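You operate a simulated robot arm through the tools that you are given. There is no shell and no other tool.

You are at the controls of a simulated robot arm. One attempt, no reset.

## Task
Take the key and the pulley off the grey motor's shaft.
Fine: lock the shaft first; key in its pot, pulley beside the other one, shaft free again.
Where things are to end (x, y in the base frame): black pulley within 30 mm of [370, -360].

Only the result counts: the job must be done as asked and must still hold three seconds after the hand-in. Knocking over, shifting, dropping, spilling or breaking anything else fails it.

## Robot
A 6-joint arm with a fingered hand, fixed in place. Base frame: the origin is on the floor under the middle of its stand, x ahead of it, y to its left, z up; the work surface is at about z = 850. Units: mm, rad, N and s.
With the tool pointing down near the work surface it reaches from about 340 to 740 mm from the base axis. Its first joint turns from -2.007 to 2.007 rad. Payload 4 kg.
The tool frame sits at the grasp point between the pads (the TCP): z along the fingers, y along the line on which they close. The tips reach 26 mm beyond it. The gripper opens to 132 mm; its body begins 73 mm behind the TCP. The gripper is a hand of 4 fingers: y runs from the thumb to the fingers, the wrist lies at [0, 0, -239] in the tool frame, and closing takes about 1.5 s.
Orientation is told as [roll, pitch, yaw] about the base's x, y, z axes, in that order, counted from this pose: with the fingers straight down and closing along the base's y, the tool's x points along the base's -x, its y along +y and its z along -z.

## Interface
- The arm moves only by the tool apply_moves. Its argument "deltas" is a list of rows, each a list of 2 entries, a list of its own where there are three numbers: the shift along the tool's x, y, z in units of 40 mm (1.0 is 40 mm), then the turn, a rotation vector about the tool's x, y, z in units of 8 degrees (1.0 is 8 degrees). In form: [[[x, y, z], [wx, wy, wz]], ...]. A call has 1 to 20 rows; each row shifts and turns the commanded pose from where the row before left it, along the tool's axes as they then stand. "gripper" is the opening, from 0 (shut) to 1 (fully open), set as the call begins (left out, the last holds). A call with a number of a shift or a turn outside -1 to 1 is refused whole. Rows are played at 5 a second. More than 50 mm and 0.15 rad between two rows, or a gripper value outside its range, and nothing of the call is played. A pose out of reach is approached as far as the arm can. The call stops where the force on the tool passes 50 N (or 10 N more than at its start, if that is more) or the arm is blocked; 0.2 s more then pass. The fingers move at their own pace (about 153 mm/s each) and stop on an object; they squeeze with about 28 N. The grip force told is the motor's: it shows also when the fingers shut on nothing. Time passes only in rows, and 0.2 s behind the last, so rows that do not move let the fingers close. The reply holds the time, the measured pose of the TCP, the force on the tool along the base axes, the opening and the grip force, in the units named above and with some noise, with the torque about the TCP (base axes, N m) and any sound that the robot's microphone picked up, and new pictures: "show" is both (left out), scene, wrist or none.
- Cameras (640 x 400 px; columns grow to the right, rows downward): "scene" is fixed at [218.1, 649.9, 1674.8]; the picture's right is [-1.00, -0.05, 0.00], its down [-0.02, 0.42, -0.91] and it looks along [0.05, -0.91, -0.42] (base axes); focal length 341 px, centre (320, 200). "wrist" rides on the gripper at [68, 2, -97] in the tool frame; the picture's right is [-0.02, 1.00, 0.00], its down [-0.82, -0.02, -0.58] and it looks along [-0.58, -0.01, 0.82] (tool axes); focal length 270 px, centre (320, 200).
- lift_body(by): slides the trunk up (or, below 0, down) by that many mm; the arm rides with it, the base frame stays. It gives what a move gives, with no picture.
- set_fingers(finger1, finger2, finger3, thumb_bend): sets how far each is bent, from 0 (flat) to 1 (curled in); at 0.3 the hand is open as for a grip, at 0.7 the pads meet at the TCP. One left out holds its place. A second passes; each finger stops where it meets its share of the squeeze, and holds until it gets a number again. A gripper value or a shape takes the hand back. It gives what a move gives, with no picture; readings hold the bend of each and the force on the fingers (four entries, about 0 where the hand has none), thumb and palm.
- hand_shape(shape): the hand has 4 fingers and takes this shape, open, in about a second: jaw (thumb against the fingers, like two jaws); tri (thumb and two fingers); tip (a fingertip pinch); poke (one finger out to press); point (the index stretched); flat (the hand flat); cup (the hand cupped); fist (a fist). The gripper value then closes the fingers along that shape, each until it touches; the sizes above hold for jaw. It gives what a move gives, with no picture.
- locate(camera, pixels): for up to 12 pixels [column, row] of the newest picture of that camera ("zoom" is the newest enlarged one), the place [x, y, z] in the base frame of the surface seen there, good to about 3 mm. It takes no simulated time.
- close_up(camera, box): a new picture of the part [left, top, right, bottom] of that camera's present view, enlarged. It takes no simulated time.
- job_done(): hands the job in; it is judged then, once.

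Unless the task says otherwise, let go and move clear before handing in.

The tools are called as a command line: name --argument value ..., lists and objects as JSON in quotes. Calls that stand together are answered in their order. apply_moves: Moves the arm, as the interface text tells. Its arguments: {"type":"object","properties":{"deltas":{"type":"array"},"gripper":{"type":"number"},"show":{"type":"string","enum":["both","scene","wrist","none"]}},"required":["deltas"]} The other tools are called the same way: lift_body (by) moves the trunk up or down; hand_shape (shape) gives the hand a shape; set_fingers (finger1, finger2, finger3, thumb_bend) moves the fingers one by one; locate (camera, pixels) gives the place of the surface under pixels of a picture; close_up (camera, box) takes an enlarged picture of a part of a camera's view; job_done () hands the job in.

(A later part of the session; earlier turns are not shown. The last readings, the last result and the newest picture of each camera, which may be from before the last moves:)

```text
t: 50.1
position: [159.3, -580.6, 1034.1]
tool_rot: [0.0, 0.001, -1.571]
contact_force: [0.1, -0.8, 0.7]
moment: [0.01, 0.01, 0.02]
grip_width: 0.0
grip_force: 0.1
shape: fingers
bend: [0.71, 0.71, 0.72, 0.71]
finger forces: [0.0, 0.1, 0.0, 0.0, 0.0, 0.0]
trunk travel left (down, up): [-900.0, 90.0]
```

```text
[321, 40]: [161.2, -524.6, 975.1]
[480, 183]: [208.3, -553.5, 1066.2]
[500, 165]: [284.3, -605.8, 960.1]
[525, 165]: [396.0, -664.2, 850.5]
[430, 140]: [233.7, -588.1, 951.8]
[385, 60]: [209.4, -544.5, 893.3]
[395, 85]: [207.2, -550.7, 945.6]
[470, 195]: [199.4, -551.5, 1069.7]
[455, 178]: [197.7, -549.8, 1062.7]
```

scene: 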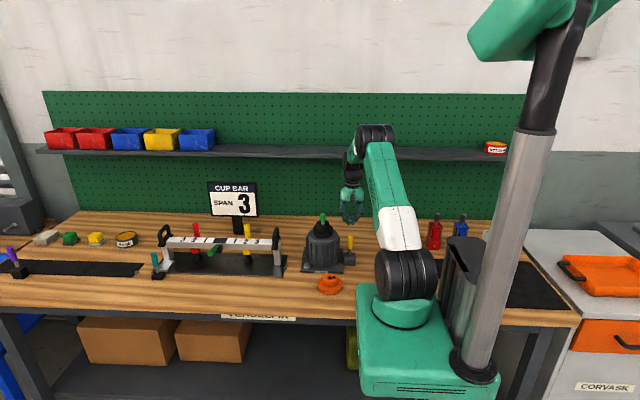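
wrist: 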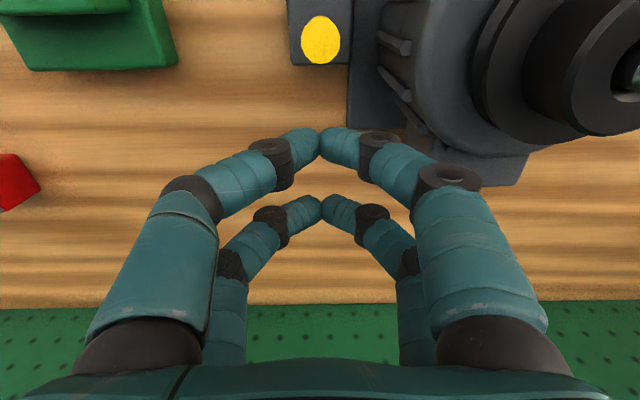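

Lowering here would bring a knuckle within a few mm of the motor body. I'll turn the hand back to its first orientation, which cleared the motor before, and push with finger3.

apply_moves --deltas '[[[0, 0, -0.3], [0, 0, -1]], [[0, 0, 0], [0, 0, -1]], [[0, 0, 0], [0, 0, -1]], [[0, 0, 0], [0, 0, -1]], [[0, 0, 0], [0, 0, -1]], [[0, 0, 0], [0, 0, -1]], [[0, 0, 0], [0, 0, -1]], [[0, 0, 0], [0, 0, -1]], [[0, 0, 0], [0, 0, -1]], [[0, 0, 0], [0, 0, -1]], [[0, 0, 0], [0, 0, -1]], [[0, 0, 0], [0, 0, -0.25]], [[0.37, 0.87, 0], [0, 0, 0]]]' --show "none"

set_fingers --finger1 0.2 --finger2 0.1 --finger3 0.66 --thumb_bend 0.2

close_up --camera "wrist" --box '[0, 0, 640, 400]'

```text
t: 52.9
position: [142.6, -544.1, 1046.9]
tool_rot: [-0.002, -0.001, 0.003]
contact_force: [-0.2, 0.2, 0.3]
moment: [0.0, 0.01, 0.02]
grip_width: 0.1
grip_force: 0.0
shape: fingers
bend: [0.71, 0.71, 0.72, 0.71]
finger forces: [0.0, 0.1, 0.0, 0.0, 0.1, 0.0]
trunk travel left (down, up): [-900.0, 90.0]
```

```text
t: 53.9
position: [142.0, -546.3, 1045.4]
tool_rot: [0.0, -0.001, 0.0]
contact_force: [0.6, -0.6, 0.1]
moment: [0.01, 0.0, -0.03]
grip_width: 153.5
grip_force: 0.0
shape: fingers
bend: [0.2, 0.1, 0.66, 0.2]
finger forces: [0.1, 0.0, 0.1, 0.1, 0.1, 0.1]
trunk travel left (down, up): [-900.0, 90.0]
```

```text
1.00 times, centred on (320, 200) of wrist (not enlarged: the box is as wide or as high as the picture)
```

zoom: 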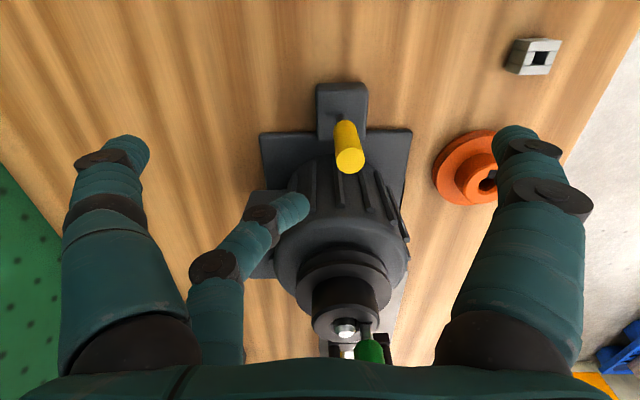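

The lever is at wrist (348,150) and finger3's tip at (300,205) is on its −y side. I'll lower to z 945 and push in +y.

apply_moves --deltas '[[[0, 0, 0.85], [0, 0, 0]], [[0, 0, 0.85], [0, 0, 0]], [[0, 0, 0.8], [0, 0, 0]], [[0, 0.4, 0], [0, 0, 0]], [[0, 0.4, 0], [0, 0, 0]], [[0, 0.3, 0.1], [0, 0, 0]], [[0, 0.2, 0.1], [0, 0, 0]]]' --show "wrist"

```text
t: 55.5
position: [142.7, -491.6, 935.9]
tool_rot: [0.001, 0.0, 0.002]
contact_force: [-0.3, -0.4, 0.0]
moment: [0.01, 0.02, 0.01]
grip_width: 153.6
grip_force: 0.1
shape: fingers
bend: [0.2, 0.1, 0.66, 0.2]
finger forces: [0.0, 0.1, 0.1, 0.1, 0.0, 0.0]
trunk travel left (down, up): [-900.0, 90.0]
```

wrist: 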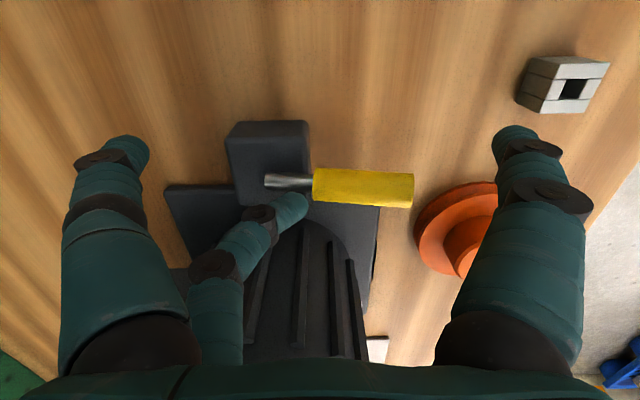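

The lever fell to its folded stop by itself. I'll measure its angle, then press lightly on the handle to be sure it's seated.

locate --camera "wrist" --pixels '[[325, 183], [345, 184], [370, 185], [395, 186], [408, 187], [290, 180]]'

apply_moves --deltas '[[[0, 0.2, 0.05], [0, 0, 0]], [[0, 0.15, 0.15], [0, 0, 0]], [[0, 0, 0.1], [0, 0, 0]]]' --show "wrist"

locate --camera "wrist" --pixels '[[310, 190], [325, 190], [345, 190], [370, 190], [385, 190], [395, 192]]'

```text
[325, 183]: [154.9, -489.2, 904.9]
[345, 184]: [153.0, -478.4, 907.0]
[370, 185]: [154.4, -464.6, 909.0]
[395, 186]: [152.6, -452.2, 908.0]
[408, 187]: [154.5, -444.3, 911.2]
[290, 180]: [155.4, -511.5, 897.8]
```

```text
t: 56.3
position: [143.6, -481.5, 930.1]
tool_rot: [-0.014, -0.005, 0.0]
contact_force: [-2.4, -12.6, 43.5]
moment: [-1.06, -0.7, -0.23]
grip_width: 153.5
grip_force: 22.3
shape: fingers
bend: [0.2, 0.1, 0.74, 0.2]
finger forces: [0.0, 0.1, 44.9, 0.0, 0.0, 0.0]
trunk travel left (down, up): [-900.0, 90.0]
```

wrist: 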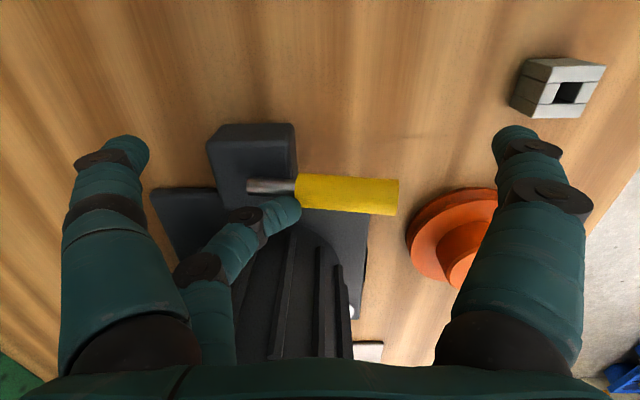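

```text
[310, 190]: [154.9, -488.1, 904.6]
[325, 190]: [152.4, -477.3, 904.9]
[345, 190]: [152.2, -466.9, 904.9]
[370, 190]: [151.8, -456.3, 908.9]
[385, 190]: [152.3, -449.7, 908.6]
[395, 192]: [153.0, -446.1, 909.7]
```

The lever is firmly at its stop (44 N, no further motion) and stays folded, so I take the shaft as locked. I'll rise, go over the key again with an open hand, and re-measure it.

apply_moves --deltas '[[[0, -0.1, -0.4], [0, 0, 0]], [[0, 0, -0.9], [0, 0, 0]], [[0, 0, -0.9], [0, 0, 0]], [[0, 0, -0.9], [0, 0, 0]], [[0, 0, -0.9], [0, 0, 0]], [[0, 0, -0.9], [0, 0, 0]], [[-0.9, -0.2, -0.2], [0, 0, 0]], [[-0.9, -0.2, 0], [0, 0, 0]], [[-0.9, -0.25, 0], [0, 0, 0]]]' --gripper 1.0

close_up --camera "wrist" --box '[220, 60, 420, 185]'

locate --camera "zoom" --pixels '[[262, 218], [320, 297], [320, 240], [280, 260], [362, 260]]'

close_up --camera "scene" --box '[304, 190, 364, 270]'

```text
t: 58.3
position: [253.2, -510.2, 1128.0]
tool_rot: [0.0, 0.0, 0.002]
contact_force: [0.1, -0.9, 0.2]
moment: [0.02, 0.0, -0.02]
grip_width: 131.8
grip_force: 0.1
shape: jaw
bend: [0.3, 0.3, 0.3, 0.3]
finger forces: [0.0, 0.1, 0.1, 0.0, 0.1, 0.0]
trunk travel left (down, up): [-900.0, 90.0]
```

scene: 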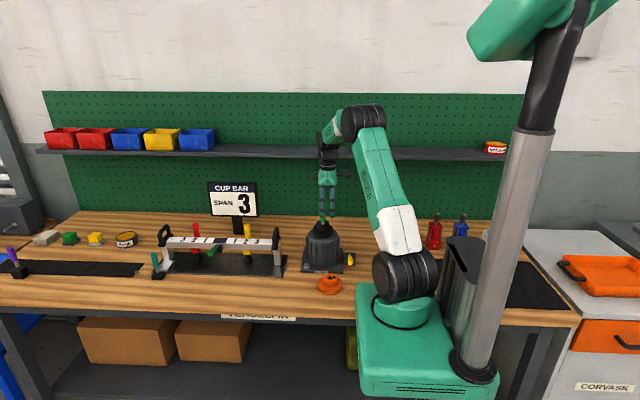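
wrist: 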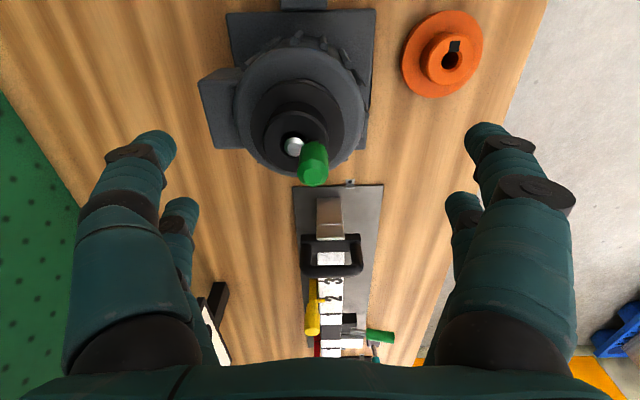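

```text
3.20 times, centred on (320, 122) of wrist
```

zoom: 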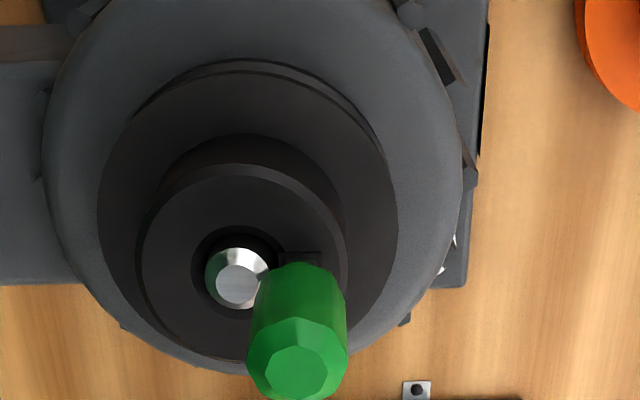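

```text
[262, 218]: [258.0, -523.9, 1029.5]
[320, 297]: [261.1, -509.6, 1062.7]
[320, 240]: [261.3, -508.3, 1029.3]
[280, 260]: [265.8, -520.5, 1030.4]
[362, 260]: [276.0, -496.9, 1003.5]
```

```text
5.00 times, centred on (334, 230) of scene
```

zoom: 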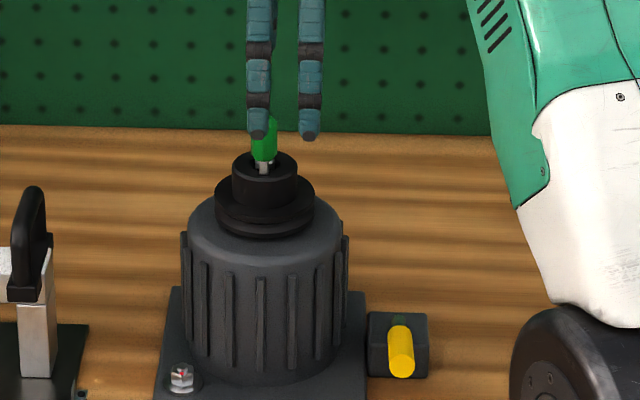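

The lever lies folded and the key stands at wrist (313,165). I'll measure the key's handle from this picture.

locate --camera "wrist" --pixels '[[312, 172], [305, 172], [320, 172], [312, 152], [300, 160], [326, 160], [294, 147]]'

```text
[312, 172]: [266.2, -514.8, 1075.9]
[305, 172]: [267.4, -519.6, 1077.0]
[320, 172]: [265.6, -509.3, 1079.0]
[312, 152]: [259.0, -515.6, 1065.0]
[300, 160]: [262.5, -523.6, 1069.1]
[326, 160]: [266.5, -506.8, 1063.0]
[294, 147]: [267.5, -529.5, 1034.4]
```

The key is at about (267.5,-515). I'll lower around it and close finger2 and finger3 firmly.

apply_moves --deltas '[[[0.01, -0.12, 0.5], [0, 0, 0]], [[0, 0, 0.5], [0, 0, 0]], [[0, 0, 0.52], [0, 0, 0]], [[0, 0, 0], [0, 0, 0]]]' --show "none"

set_fingers --finger2 1.0 --finger3 1.0

close_up --camera "wrist" --box '[180, 100, 480, 290]'

```text
t: 59.3
position: [251.1, -514.1, 1066.7]
tool_rot: [0.001, 0.001, -0.001]
contact_force: [0.6, -0.5, 0.3]
moment: [-0.03, -0.03, -0.01]
grip_width: 132.1
grip_force: 0.0
shape: jaw
bend: [0.3, 0.3, 0.3, 0.3]
finger forces: [0.0, 0.0, 0.1, 0.1, 0.0, 0.0]
trunk travel left (down, up): [-900.0, 90.0]
```

```text
t: 60.3
position: [250.4, -514.2, 1067.2]
tool_rot: [-0.001, 0.0, -0.001]
contact_force: [-0.1, 0.5, -0.3]
moment: [-0.04, 0.01, 0.0]
grip_width: 133.1
grip_force: 8.3
shape: fingers
bend: [0.3, 0.69, 0.67, 0.3]
finger forces: [0.0, 8.2, 8.4, 0.0, 0.0, 0.0]
trunk travel left (down, up): [-900.0, 90.0]
```

```text
2.11 times, centred on (330, 195) of wrist
```

zoom: 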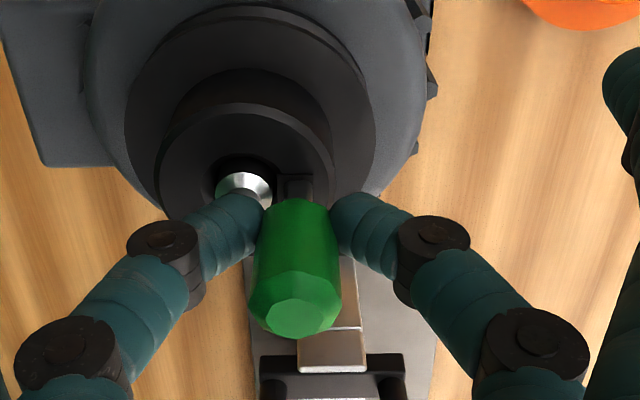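

The grip is at 8.3 N per finger. I'll pull straight up slowly and watch the force.

apply_moves --deltas '[[[0, 0, -0.1], [0, 0, 0]], [[0, 0, -0.1], [0, 0, 0]], [[0, 0, -0.1], [0, 0, 0]]]' --show "wrist"

close_up --camera "scene" --box '[304, 190, 352, 250]'

```text
t: 61.1
position: [250.4, -514.5, 1080.2]
tool_rot: [-0.001, 0.0, 0.001]
contact_force: [-0.8, -0.5, -0.4]
moment: [-0.01, 0.05, 0.0]
grip_width: 133.3
grip_force: 8.6
shape: fingers
bend: [0.3, 0.69, 0.67, 0.3]
finger forces: [0.0, 8.3, 8.2, 0.1, 0.0, 0.0]
trunk travel left (down, up): [-900.0, 90.0]
```

wrist: 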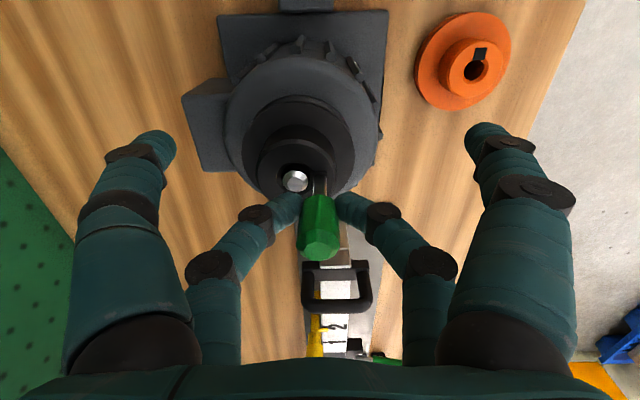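

```text
6.67 times, centred on (328, 220) of scene
```

zoom: 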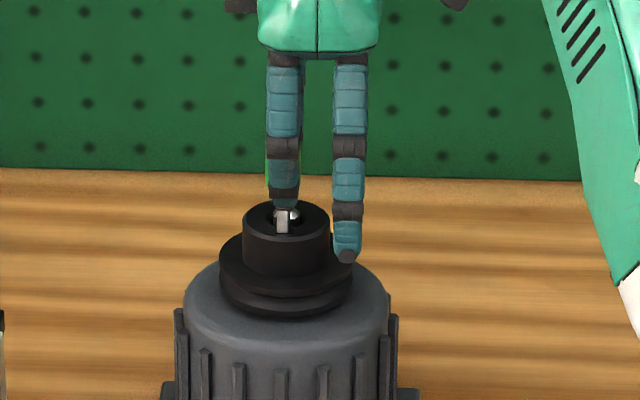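

The key is coming up with almost no force and stays in the fingers. I'll keep lifting until it's clear.

apply_moves --deltas '[[[0, 0, -0.25], [0, 0, 0]], [[0, 0, -0.25], [0, 0, 0]], [[0, 0, -0.3], [0, 0, 0]], [[0, 0, -0.4], [0, 0, 0]], [[0, 0, -0.4], [0, 0, 0]]]'

close_up --camera "scene" --box '[304, 170, 352, 240]'

close_up --camera "wrist" --box '[220, 100, 420, 275]'

```text
t: 62.3
position: [250.9, -514.9, 1144.0]
tool_rot: [0.0, 0.002, 0.0]
contact_force: [-0.5, -0.8, 0.0]
moment: [0.03, -0.03, 0.01]
grip_width: 133.0
grip_force: 8.7
shape: fingers
bend: [0.3, 0.7, 0.67, 0.3]
finger forces: [0.0, 8.3, 8.3, 0.0, 0.0, 0.0]
trunk travel left (down, up): [-900.0, 90.0]
```

scene: 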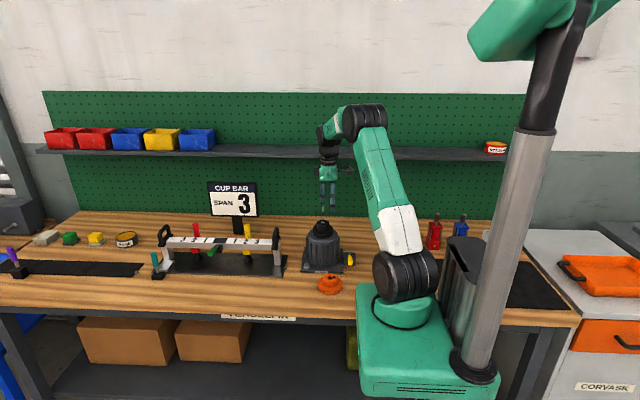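
wrist: 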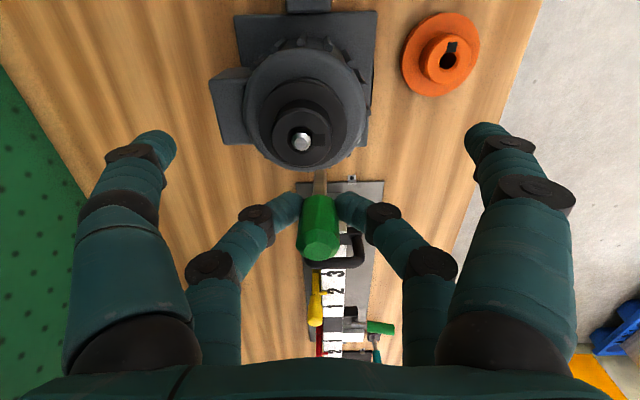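

```text
5.71 times, centred on (328, 205) of scene
```

zoom: 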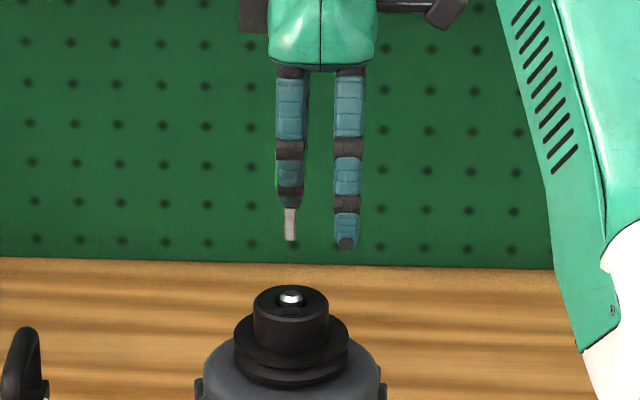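

```text
2.29 times, centred on (320, 188) of wrist
```

zoom: 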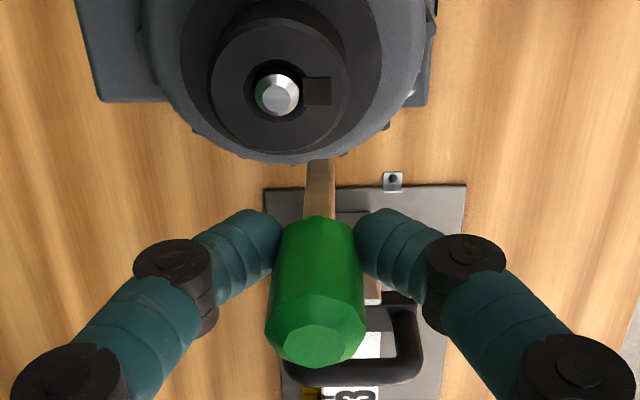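

The key is fully out, with its blade hanging below the handle. I'll measure the blade's end and the pot now.

locate --camera "zoom" --pixels '[[320, 166], [311, 170], [330, 170], [318, 190], [318, 210], [317, 240], [312, 340], [290, 300], [345, 300]]'

close_up --camera "scene" --box '[312, 190, 334, 216]'

locate --camera "zoom" --pixels '[[310, 320], [320, 320], [320, 290], [320, 260], [320, 220], [285, 200], [350, 200]]'

```text
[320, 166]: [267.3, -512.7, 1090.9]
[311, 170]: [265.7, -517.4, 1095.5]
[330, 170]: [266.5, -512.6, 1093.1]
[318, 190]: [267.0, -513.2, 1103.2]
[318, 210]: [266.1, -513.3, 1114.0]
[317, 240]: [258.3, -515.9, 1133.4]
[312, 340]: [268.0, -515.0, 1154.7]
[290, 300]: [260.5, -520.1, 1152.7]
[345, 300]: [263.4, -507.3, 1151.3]
```

```text
15.38 times, centred on (323, 203) of scene
```

zoom: 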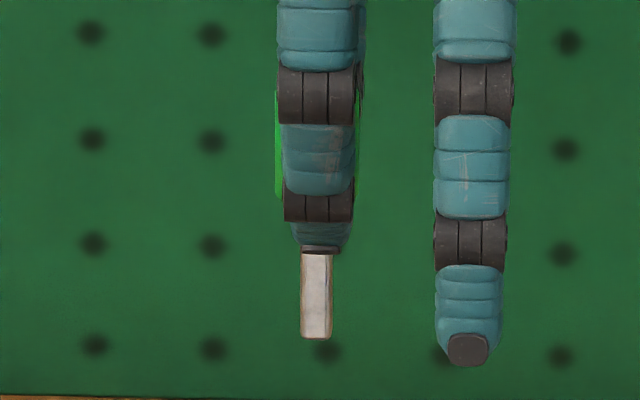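

```text
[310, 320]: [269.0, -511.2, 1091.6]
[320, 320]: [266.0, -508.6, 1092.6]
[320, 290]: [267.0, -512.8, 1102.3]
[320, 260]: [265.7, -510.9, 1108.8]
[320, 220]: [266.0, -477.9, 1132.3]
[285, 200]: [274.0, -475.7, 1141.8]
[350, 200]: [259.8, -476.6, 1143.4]
```

The blade hangs vertically, about 7.5 mm wide, with its end 55 mm below the TCP and centred about 16.6 mm in +x from it. I'll carry it at this height toward the pot.

apply_moves --deltas '[[[0.6, 0.68, 0], [0, 0, 0]], [[0.6, 0.68, 0], [0, 0, 0]], [[0.6, 0.68, 0], [0, 0, 0]], [[0.6, 0.68, 0], [0, 0, 0]], [[0.6, 0.68, 0], [0, 0, 0]], [[0.6, 0.68, 0], [0, 0, 0]], [[0, 0, 0.7], [0, 0, 0]], [[0, 0, 0.7], [0, 0, 0]], [[0, 0, 0.7], [0, 0, 0]]]'

close_up --camera "wrist" --box '[220, 60, 420, 235]'

```text
t: 64.3
position: [107.0, -351.2, 1059.6]
tool_rot: [0.0, 0.0, -0.001]
contact_force: [0.0, 0.2, 0.3]
moment: [0.02, 0.02, 0.0]
grip_width: 133.1
grip_force: 7.7
shape: fingers
bend: [0.3, 0.7, 0.67, 0.3]
finger forces: [0.0, 8.0, 8.0, 0.1, 0.0, 0.0]
trunk travel left (down, up): [-900.0, 90.0]
```

scene: 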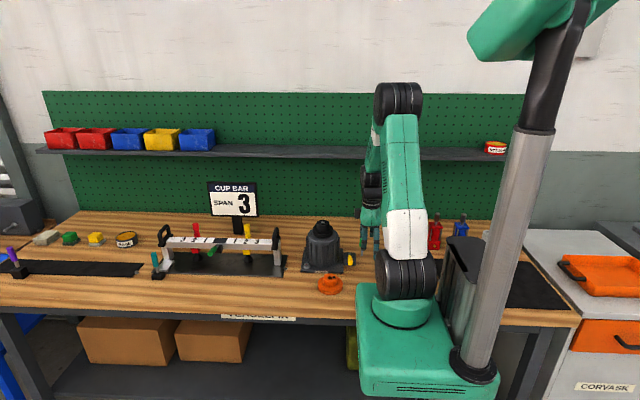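
wrist: 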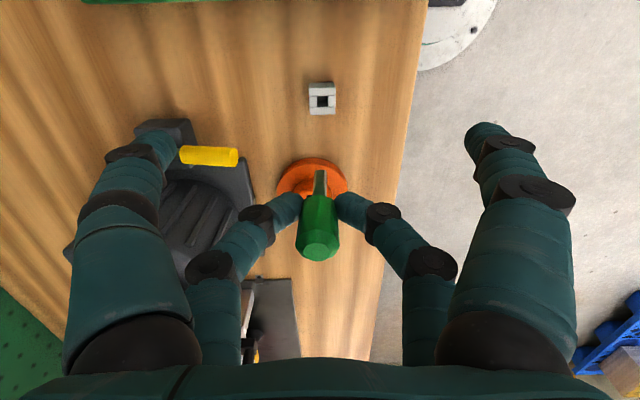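

```text
2.29 times, centred on (320, 148) of wrist
```

zoom: 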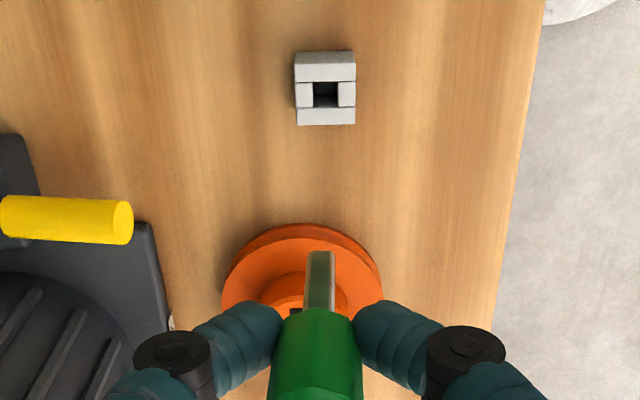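

The pot is visible at wrist (322,98). I'll zoom tightly to measure its hole.

close_up --camera "wrist" --box '[295, 75, 350, 120]'

locate --camera "zoom" --pixels '[[315, 120], [230, 200], [410, 200], [325, 290], [320, 200], [265, 200], [378, 200], [325, 165], [325, 245], [220, 120], [425, 120]]'

```text
8.89 times, centred on (322, 98) of wrist
```

zoom: 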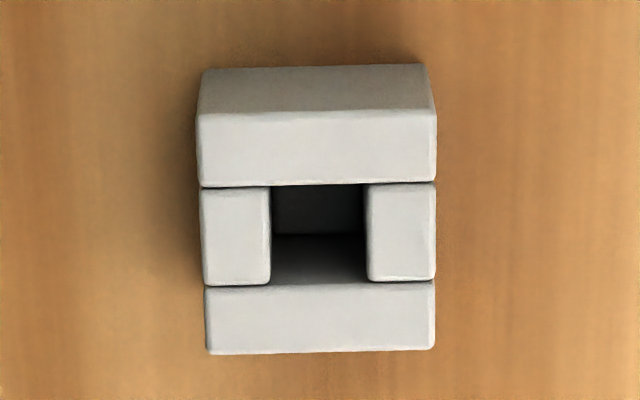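

```text
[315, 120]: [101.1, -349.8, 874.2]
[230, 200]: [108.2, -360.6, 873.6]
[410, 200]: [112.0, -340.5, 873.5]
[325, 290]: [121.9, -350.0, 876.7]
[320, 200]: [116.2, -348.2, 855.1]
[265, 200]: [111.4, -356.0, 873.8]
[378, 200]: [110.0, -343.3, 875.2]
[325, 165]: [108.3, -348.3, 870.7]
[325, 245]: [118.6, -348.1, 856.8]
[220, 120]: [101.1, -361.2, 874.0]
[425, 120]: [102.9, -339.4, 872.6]
```

The pot's hole is about 11–12 mm across, centred near (115.4,-349.6) with its top at z 874. I'll shift and lower until the blade's end is about 10 mm above it, then check the alignment visually.

apply_moves --deltas '[[[0.2, 0.035, 0.5], [0, 0, 0]], [[0, 0, 0.8], [0, 0, 0]], [[0, 0, 0.8], [0, 0, 0]], [[0, 0, 0.8], [0, 0, 0]], [[0, 0, 0.05], [0, 0, 0]], [[0, 0, 0], [0, 0, 0]]]' --show "wrist"

close_up --camera "wrist" --box '[270, 100, 370, 220]'

```text
t: 65.7
position: [98.6, -348.9, 941.8]
tool_rot: [0.001, 0.005, -0.001]
contact_force: [0.0, -0.3, 0.1]
moment: [0.01, 0.03, 0.03]
grip_width: 133.2
grip_force: 8.4
shape: fingers
bend: [0.3, 0.7, 0.67, 0.3]
finger forces: [0.0, 7.9, 7.9, 0.0, 0.1, 0.1]
trunk travel left (down, up): [-900.0, 90.0]
```

wrist: 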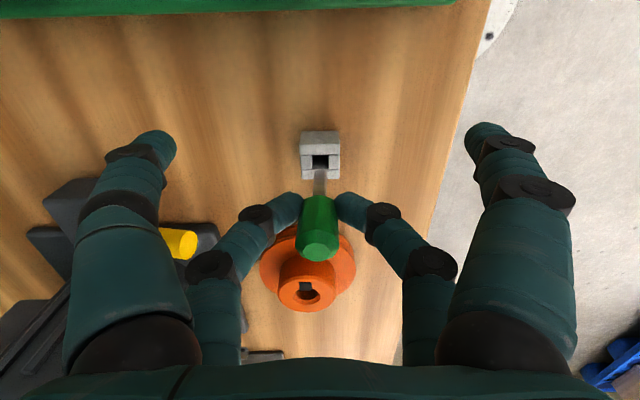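

```text
3.33 times, centred on (320, 160) of wrist
```

zoom: 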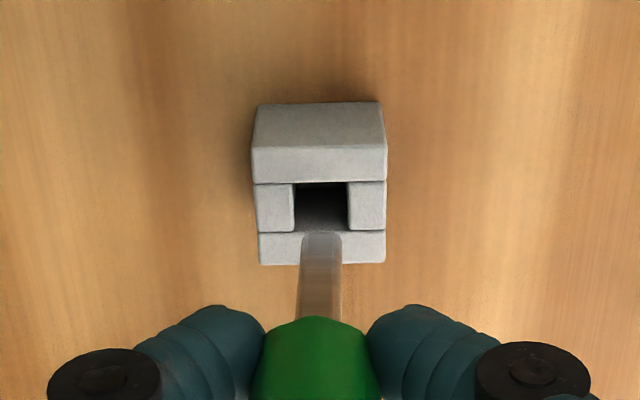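

The blade and the hole line up in columns (321.5 for both in the zoom). I'll measure their x positions for the remaining offset.

locate --camera "zoom" --pixels '[[321, 238], [321, 250], [321, 270], [312, 240], [332, 240], [320, 165], [275, 208], [367, 208], [275, 248], [367, 248], [321, 190], [321, 215]]'

close_up --camera "wrist" --box '[295, 125, 347, 190]'

```text
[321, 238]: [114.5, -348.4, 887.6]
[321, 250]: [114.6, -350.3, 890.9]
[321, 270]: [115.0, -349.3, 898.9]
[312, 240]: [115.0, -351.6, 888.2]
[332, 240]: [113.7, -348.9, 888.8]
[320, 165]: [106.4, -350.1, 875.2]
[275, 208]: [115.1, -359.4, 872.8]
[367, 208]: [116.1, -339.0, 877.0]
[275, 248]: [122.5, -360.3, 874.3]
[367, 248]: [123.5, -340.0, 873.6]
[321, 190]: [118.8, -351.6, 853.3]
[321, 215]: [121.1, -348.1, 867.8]
```

```text
6.15 times, centred on (321, 158) of wrist
```

zoom: 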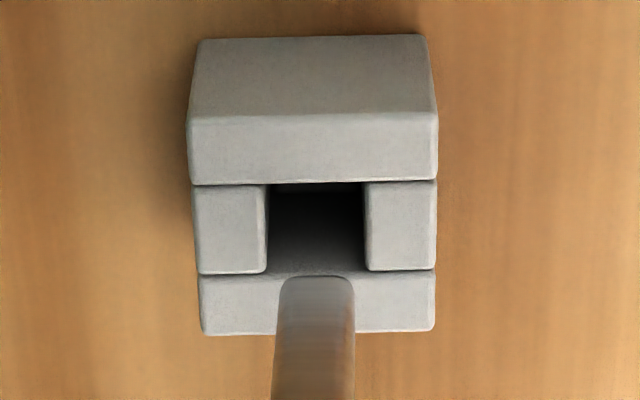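

The blade's centre is about 3 mm too far in +x of the hole centre (118.3 against 115.2); y is aligned. I'll shift 3 mm and lower slowly into the pot.

apply_moves --deltas '[[[0.078, 0, 0], [0, 0, 0]], [[0, 0, 0.12], [0, 0, 0]], [[0, 0, 0.12], [0, 0, 0]], [[0, 0, 0], [0, 0, 0]]]' --show "wrist"

close_up --camera "wrist" --box '[295, 125, 347, 200]'

```text
t: 66.7
position: [95.7, -350.1, 933.0]
tool_rot: [0.001, 0.003, -0.001]
contact_force: [0.1, -0.4, -0.1]
moment: [0.02, 0.0, -0.01]
grip_width: 132.8
grip_force: 7.5
shape: fingers
bend: [0.3, 0.7, 0.67, 0.3]
finger forces: [0.0, 7.8, 7.9, 0.0, 0.0, 0.0]
trunk travel left (down, up): [-900.0, 90.0]
```

wrist: 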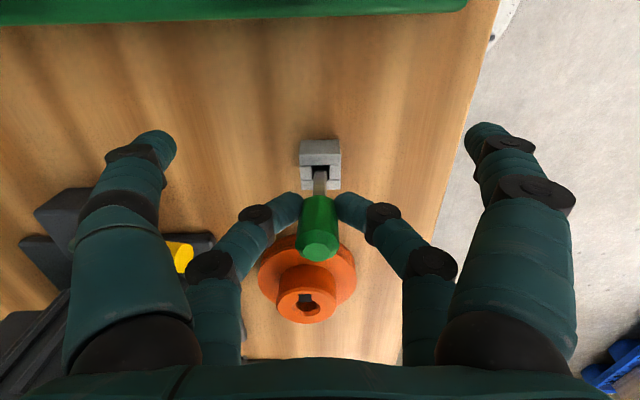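

```text
5.33 times, centred on (321, 162) of wrist
```

zoom: 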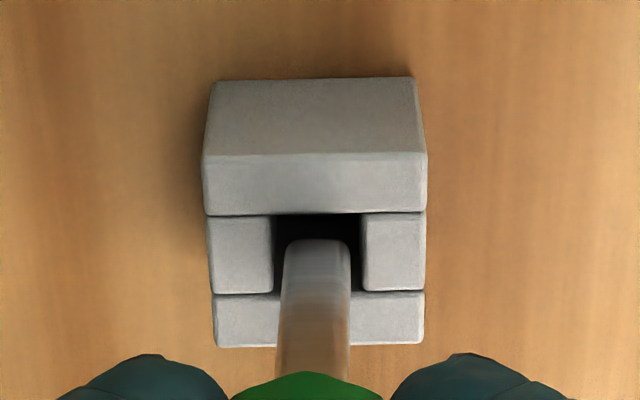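

The blade's tip is inside the hole outline (blade cols 285–351, hole 273–363) and about 4 mm above the rim. I'll nudge 0.5 mm and lower it in.

apply_moves --deltas '[[[0.012, 0, 0.1], [0, 0, 0]], [[0, 0, 0.1], [0, 0, 0]], [[0, 0, 0.1], [0, 0, 0]], [[0, 0, 0], [0, 0, 0]]]' --show "wrist"

close_up --camera "wrist" --box '[295, 125, 347, 200]'

```text
t: 67.7
position: [96.5, -351.2, 920.5]
tool_rot: [0.001, 0.001, 0.001]
contact_force: [-1.2, 0.0, -0.3]
moment: [0.04, 0.02, -0.01]
grip_width: 133.1
grip_force: 7.7
shape: fingers
bend: [0.3, 0.7, 0.67, 0.3]
finger forces: [0.0, 7.9, 8.0, 0.0, 0.1, 0.0]
trunk travel left (down, up): [-900.0, 90.0]
```

wrist: 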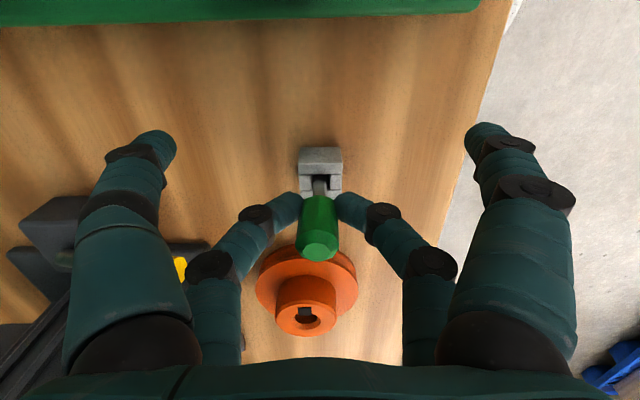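

```text
5.33 times, centred on (321, 162) of wrist
```

zoom: 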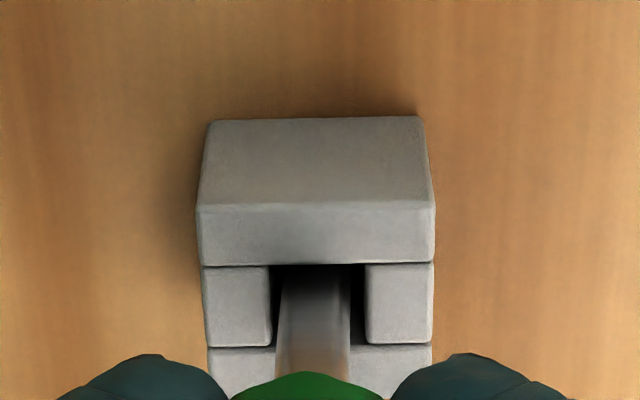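

The blade is in the hole with no contact force. I'll lower another 8 mm or so in small steps.

apply_moves --deltas '[[[0, 0, 0.08], [0, 0, 0]], [[0, 0, 0.07], [0, 0, 0]], [[0, 0, 0.05], [0, 0, 0]], [[0, 0, 0], [0, 0, 0]]]' --show "wrist"

close_up --camera "wrist" --box '[295, 125, 347, 200]'

```text
t: 68.7
position: [94.9, -349.0, 913.0]
tool_rot: [-0.002, 0.0, 0.001]
contact_force: [-1.1, 0.9, -0.6]
moment: [-0.01, 0.02, -0.01]
grip_width: 132.9
grip_force: 7.8
shape: fingers
bend: [0.3, 0.7, 0.67, 0.3]
finger forces: [0.0, 8.0, 8.0, 0.1, 0.0, 0.0]
trunk travel left (down, up): [-900.0, 90.0]
```

wrist: 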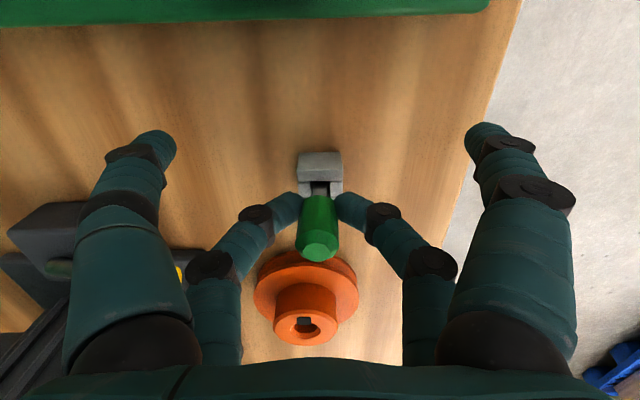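

```text
5.33 times, centred on (321, 162) of wrist
```

zoom: 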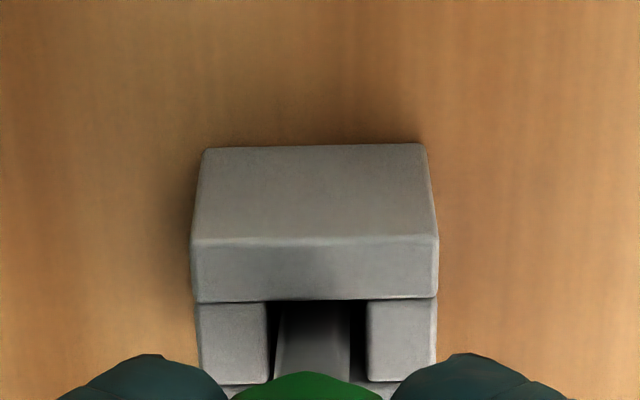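

The blade's tip is now at about z 858. I'll lower in tiny steps until I feel the floor.

apply_moves --deltas '[[[0, 0, 0.04], [0, 0, 0]], [[0, 0, 0.04], [0, 0, 0]], [[0, 0, 0], [0, 0, 0]]]' --show "none"

```text
t: 69.5
position: [95.5, -349.7, 910.5]
tool_rot: [-0.001, 0.002, 0.0]
contact_force: [-1.0, 0.4, 11.8]
moment: [-0.05, -0.24, 0.01]
grip_width: 132.8
grip_force: 10.9
shape: fingers
bend: [0.3, 0.71, 0.68, 0.3]
finger forces: [0.0, 11.2, 10.7, 0.1, 0.0, 0.1]
trunk travel left (down, up): [-900.0, 90.0]
```

The blade has reached the pot's floor (11.8 N). I'll ease up 1 mm and open the fingers.

apply_moves --deltas '[[[0, 0, -0.03], [0, 0, 0]], [[0, 0, 0], [0, 0, 0]]]' --show "none"

set_fingers --finger2 0.3 --finger3 0.3

close_up --camera "wrist" --box '[220, 100, 420, 275]'

```text
t: 70.1
position: [94.9, -350.2, 910.2]
tool_rot: [0.0, 0.002, -0.001]
contact_force: [0.3, -0.5, 7.1]
moment: [-0.06, -0.14, 0.01]
grip_width: 133.3
grip_force: 10.7
shape: fingers
bend: [0.3, 0.71, 0.68, 0.3]
finger forces: [0.1, 10.3, 10.4, 0.1, 0.1, 0.0]
trunk travel left (down, up): [-900.0, 90.0]
```

```text
t: 71.1
position: [95.5, -349.2, 911.4]
tool_rot: [0.0, 0.001, 0.0]
contact_force: [-0.2, 0.0, 0.7]
moment: [-0.01, 0.0, -0.02]
grip_width: 132.9
grip_force: 0.1
shape: fingers
bend: [0.3, 0.3, 0.3, 0.3]
finger forces: [0.1, 0.1, 0.0, 0.0, 0.0, 0.1]
trunk travel left (down, up): [-900.0, 90.0]
```

```text
2.29 times, centred on (320, 188) of wrist
```

zoom: 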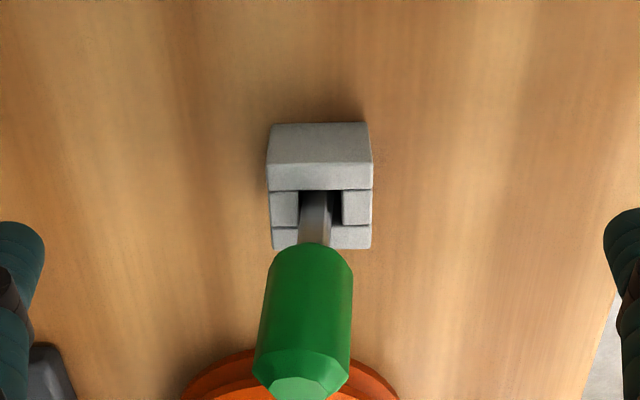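

The key stands in its pot. I'll raise the hand straight up clear of it.

apply_moves --deltas '[[[0, 0, -0.5], [0, 0, 0]], [[0, 0, -0.9], [0, 0, 0]], [[0, 0, -0.9], [0, 0, 0]], [[0, 0, -0.9], [0, 0, 0]], [[0, 0, -0.9], [0, 0, 0]], [[0, 0, -0.9], [0, 0, 0]]]' --gripper 1.0

close_up --camera "wrist" --box '[260, 60, 380, 160]'

```text
t: 72.5
position: [97.7, -349.1, 1111.2]
tool_rot: [-0.001, 0.008, -0.006]
contact_force: [0.4, 1.3, -0.1]
moment: [-0.01, -0.04, 0.0]
grip_width: 131.8
grip_force: 0.1
shape: jaw
bend: [0.3, 0.3, 0.3, 0.3]
finger forces: [0.1, 0.0, 0.1, 0.0, 0.0, 0.0]
trunk travel left (down, up): [-900.0, 90.0]
```

scene: 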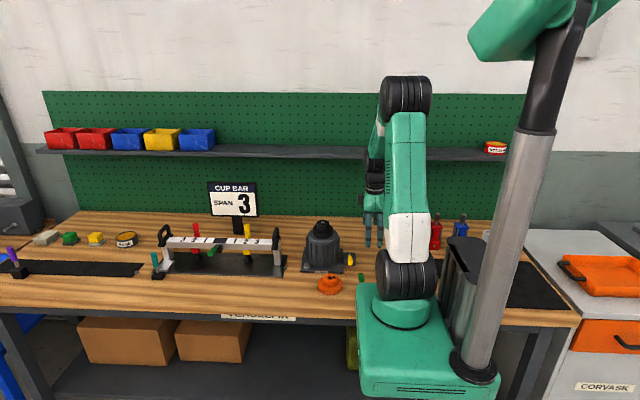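
wrist: 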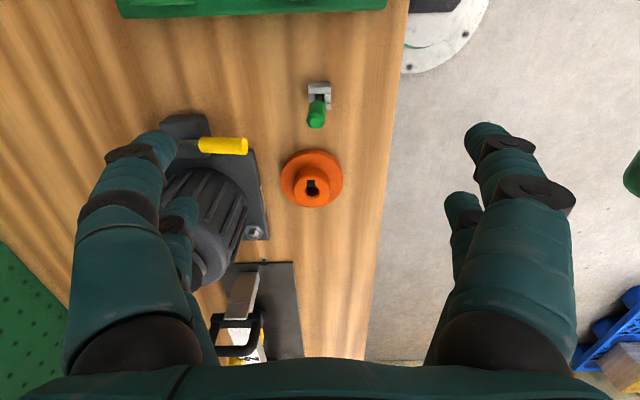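

```text
4.00 times, centred on (320, 110) of wrist
```

zoom: 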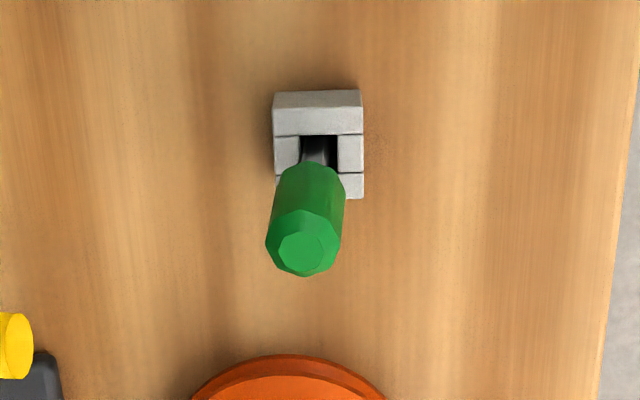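

The key leans a little but stands in the pot. Next is the pulley: I'll travel back above the hub and re-measure its centre.

apply_moves --deltas '[[[-0.72, -0.75, 0], [0, 0, 0]], [[-0.72, -0.75, 0], [0, 0, 0]], [[-0.72, -0.75, 0], [0, 0, 0]], [[-0.72, -0.75, 0], [0, 0, 0]], [[-0.72, -0.75, 0], [0, 0, 0]], [[-0.72, -0.75, 0], [0, 0, 0]], [[0, 0, 0], [0, 0, 0]]]'

close_up --camera "wrist" --box '[240, 80, 400, 205]'

close_up --camera "scene" --box '[300, 215, 348, 250]'

locate --camera "zoom" --pixels '[[305, 115], [290, 95], [322, 95], [250, 130], [362, 130], [306, 165], [306, 225], [215, 175], [400, 175], [306, 250], [160, 230], [450, 230]]'

```text
t: 74.1
position: [267.3, -527.3, 1112.3]
tool_rot: [0.001, 0.001, -0.001]
contact_force: [-0.4, -0.7, -0.2]
moment: [0.02, 0.02, 0.04]
grip_width: 132.0
grip_force: 0.0
shape: jaw
bend: [0.3, 0.3, 0.3, 0.3]
finger forces: [0.0, 0.1, 0.1, 0.1, 0.1, 0.0]
trunk travel left (down, up): [-900.0, 90.0]
```

scene: 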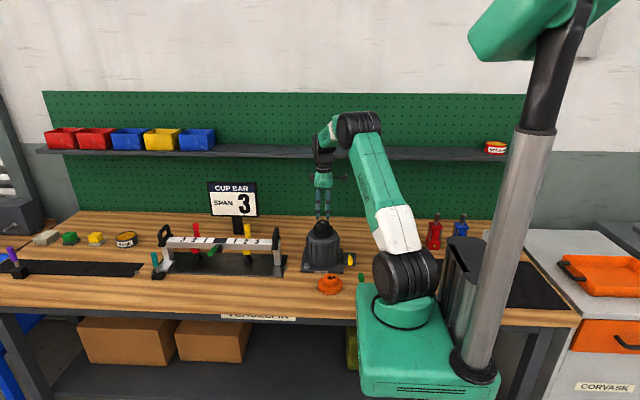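
wrist: 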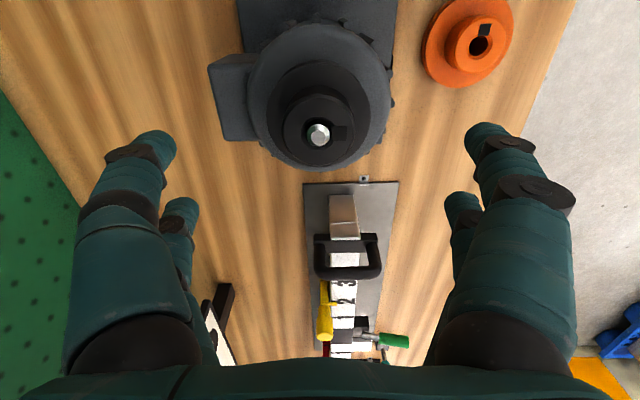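

```text
3.20 times, centred on (320, 142) of wrist
```

zoom: 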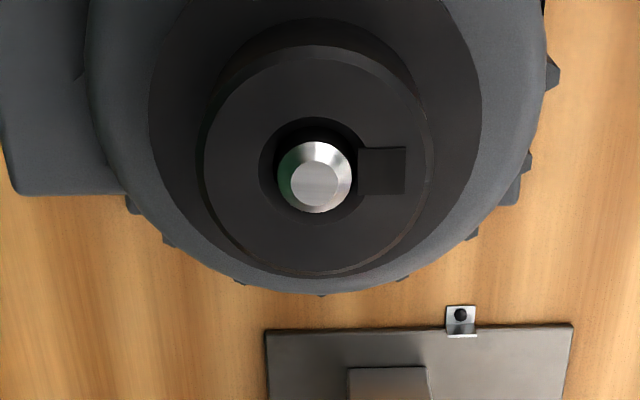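

```text
11.43 times, centred on (324, 232) of scene
```

zoom: 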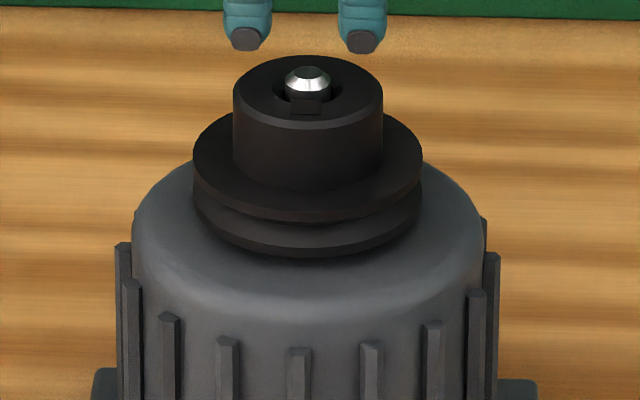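

```text
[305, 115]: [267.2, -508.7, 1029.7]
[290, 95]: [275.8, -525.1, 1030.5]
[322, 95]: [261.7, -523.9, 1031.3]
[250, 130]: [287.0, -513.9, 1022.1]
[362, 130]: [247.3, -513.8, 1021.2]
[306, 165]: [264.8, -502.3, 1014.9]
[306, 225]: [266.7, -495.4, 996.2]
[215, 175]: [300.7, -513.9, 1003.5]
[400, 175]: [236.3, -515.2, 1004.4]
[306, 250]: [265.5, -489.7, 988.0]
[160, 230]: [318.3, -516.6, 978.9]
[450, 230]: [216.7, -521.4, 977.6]
```

The hub is centred at about (267.5,-528.5), with the hub at z 1004–1031 and the flange at 987–1004. I'll lower to z 1039, centred so both pairs close on the hub, and close in jaw shape.

apply_moves --deltas '[[[-0.1, -0.03, 0.6], [0, 0, 0]], [[0, 0, 0.6], [0, 0, 0]], [[0, 0, 0.62], [0, 0, 0]], [[0, 0, 0], [0, 0, 0]]]' --show "none"

apply_moves --deltas '[[[0, 0, 0], [0, 0, 0]], [[0, 0, 0], [0, 0, 0]], [[0, 0, 0], [0, 0, 0]], [[0, 0, 0], [0, 0, 0]], [[0, 0, 0], [0, 0, 0]], [[0, 0, 0], [0, 0, 0]], [[0, 0, 0], [0, 0, 0]], [[0, 0, 0], [0, 0, 0]]]' --gripper 0.0 --show "wrist"

close_up --camera "scene" --box '[300, 200, 348, 250]'

```text
t: 75.1
position: [271.1, -530.2, 1038.0]
tool_rot: [-0.002, 0.0, 0.0]
contact_force: [0.6, 0.2, 1.0]
moment: [0.05, 0.02, 0.03]
grip_width: 132.0
grip_force: 0.2
shape: jaw
bend: [0.3, 0.3, 0.3, 0.3]
finger forces: [0.0, 0.0, 0.0, 0.0, 0.1, 0.0]
trunk travel left (down, up): [-900.0, 90.0]
```

```text
t: 76.9
position: [271.2, -531.5, 1037.6]
tool_rot: [0.0, -0.001, 0.001]
contact_force: [-1.2, 0.7, -0.4]
moment: [0.01, 0.03, 0.0]
grip_width: 31.8
grip_force: 28.0
shape: jaw
bend: [0.74, 0.73, 0.73, 0.7]
finger forces: [32.5, 33.7, 22.4, 0.1, 24.8, 0.0]
trunk travel left (down, up): [-900.0, 90.0]
```

wrist: 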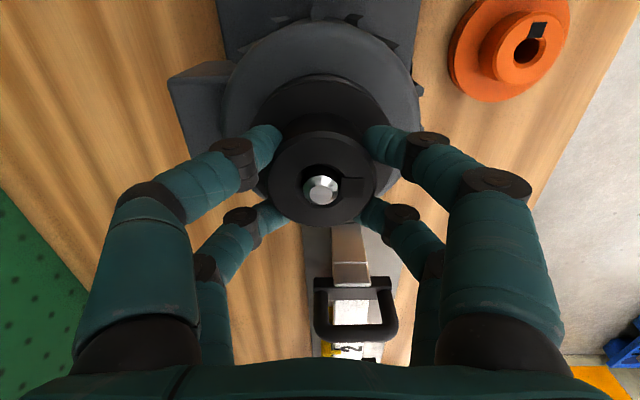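

```text
8.00 times, centred on (324, 225) of scene
```

zoom: 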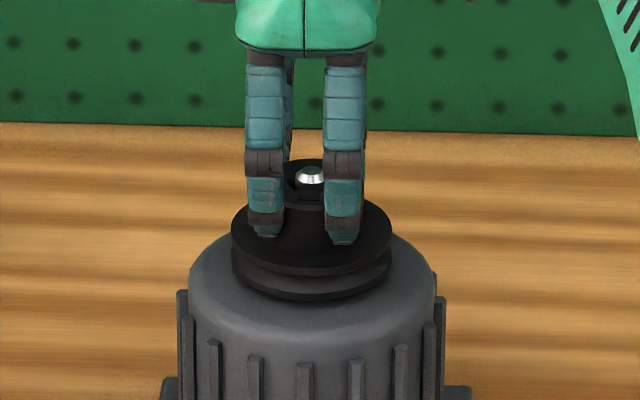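

All four digits grip the hub firmly with balanced forces (22–34 N). I'll lift slowly and watch the force.

apply_moves --deltas '[[[0, 0, -0.1], [0, 0, 0]], [[0, 0, -0.1], [0, 0, 0]], [[0, 0, -0.1], [0, 0, 0]], [[0, 0, 0], [0, 0, 0]]]' --show "none"

close_up --camera "scene" --box '[300, 200, 348, 250]'

```text
t: 77.9
position: [272.5, -530.3, 1050.3]
tool_rot: [0.0, 0.0, -0.001]
contact_force: [0.4, 0.2, -4.4]
moment: [0.01, 0.01, 0.0]
grip_width: 31.5
grip_force: 28.2
shape: jaw
bend: [0.74, 0.73, 0.73, 0.7]
finger forces: [29.6, 35.5, 23.0, 0.0, 24.6, 0.1]
trunk travel left (down, up): [-900.0, 90.0]
```

```text
8.00 times, centred on (324, 225) of scene
```

zoom: 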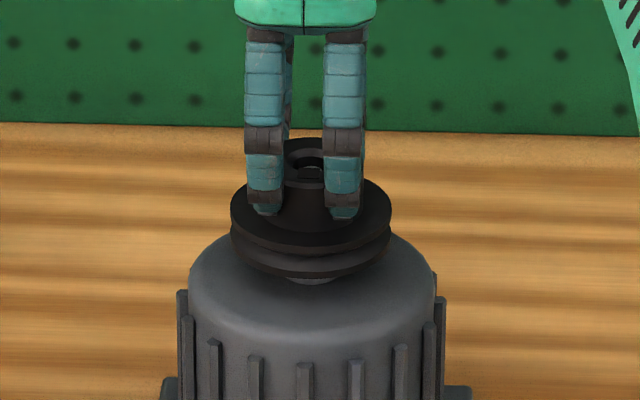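

The pulley lifts cleanly (about 4.4 N of weight) and stays level. I'll keep lifting until it's well above the shaft end.

apply_moves --deltas '[[[0, 0, -0.2], [0, 0, 0]], [[0, 0, -0.25], [0, 0, 0]], [[0, 0, -0.3], [0, 0, 0]], [[0, 0, -0.4], [0, 0, 0]], [[0, 0, -0.5], [0, 0, 0]], [[0, 0, -0.4], [0, 0, 0]]]'

close_up --camera "scene" --box '[296, 180, 360, 270]'

```text
t: 79.3
position: [271.7, -530.9, 1131.7]
tool_rot: [0.002, 0.001, -0.001]
contact_force: [-1.0, -0.2, -3.6]
moment: [-0.01, -0.01, 0.01]
grip_width: 31.1
grip_force: 28.1
shape: jaw
bend: [0.74, 0.73, 0.73, 0.7]
finger forces: [29.8, 35.9, 23.2, 0.1, 24.9, 0.1]
trunk travel left (down, up): [-900.0, 90.0]
```

scene: 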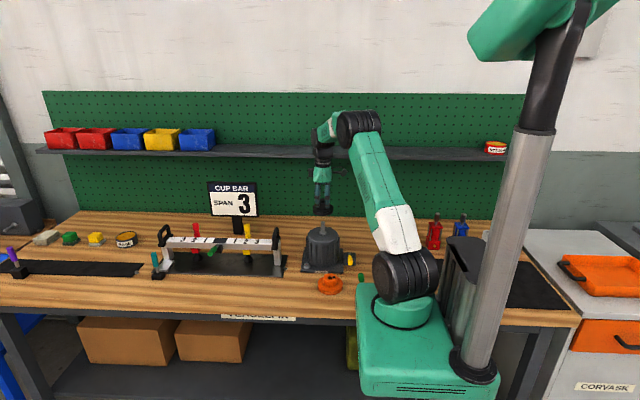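
wrist: 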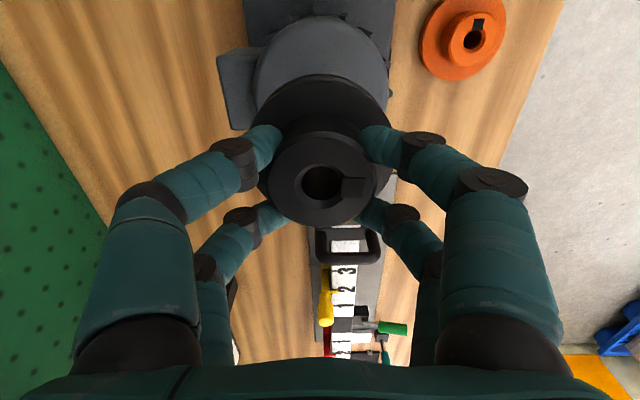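

```text
4.44 times, centred on (328, 225) of scene
```

zoom: 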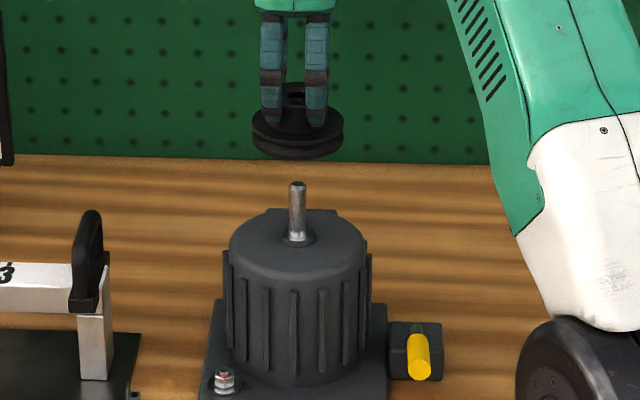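

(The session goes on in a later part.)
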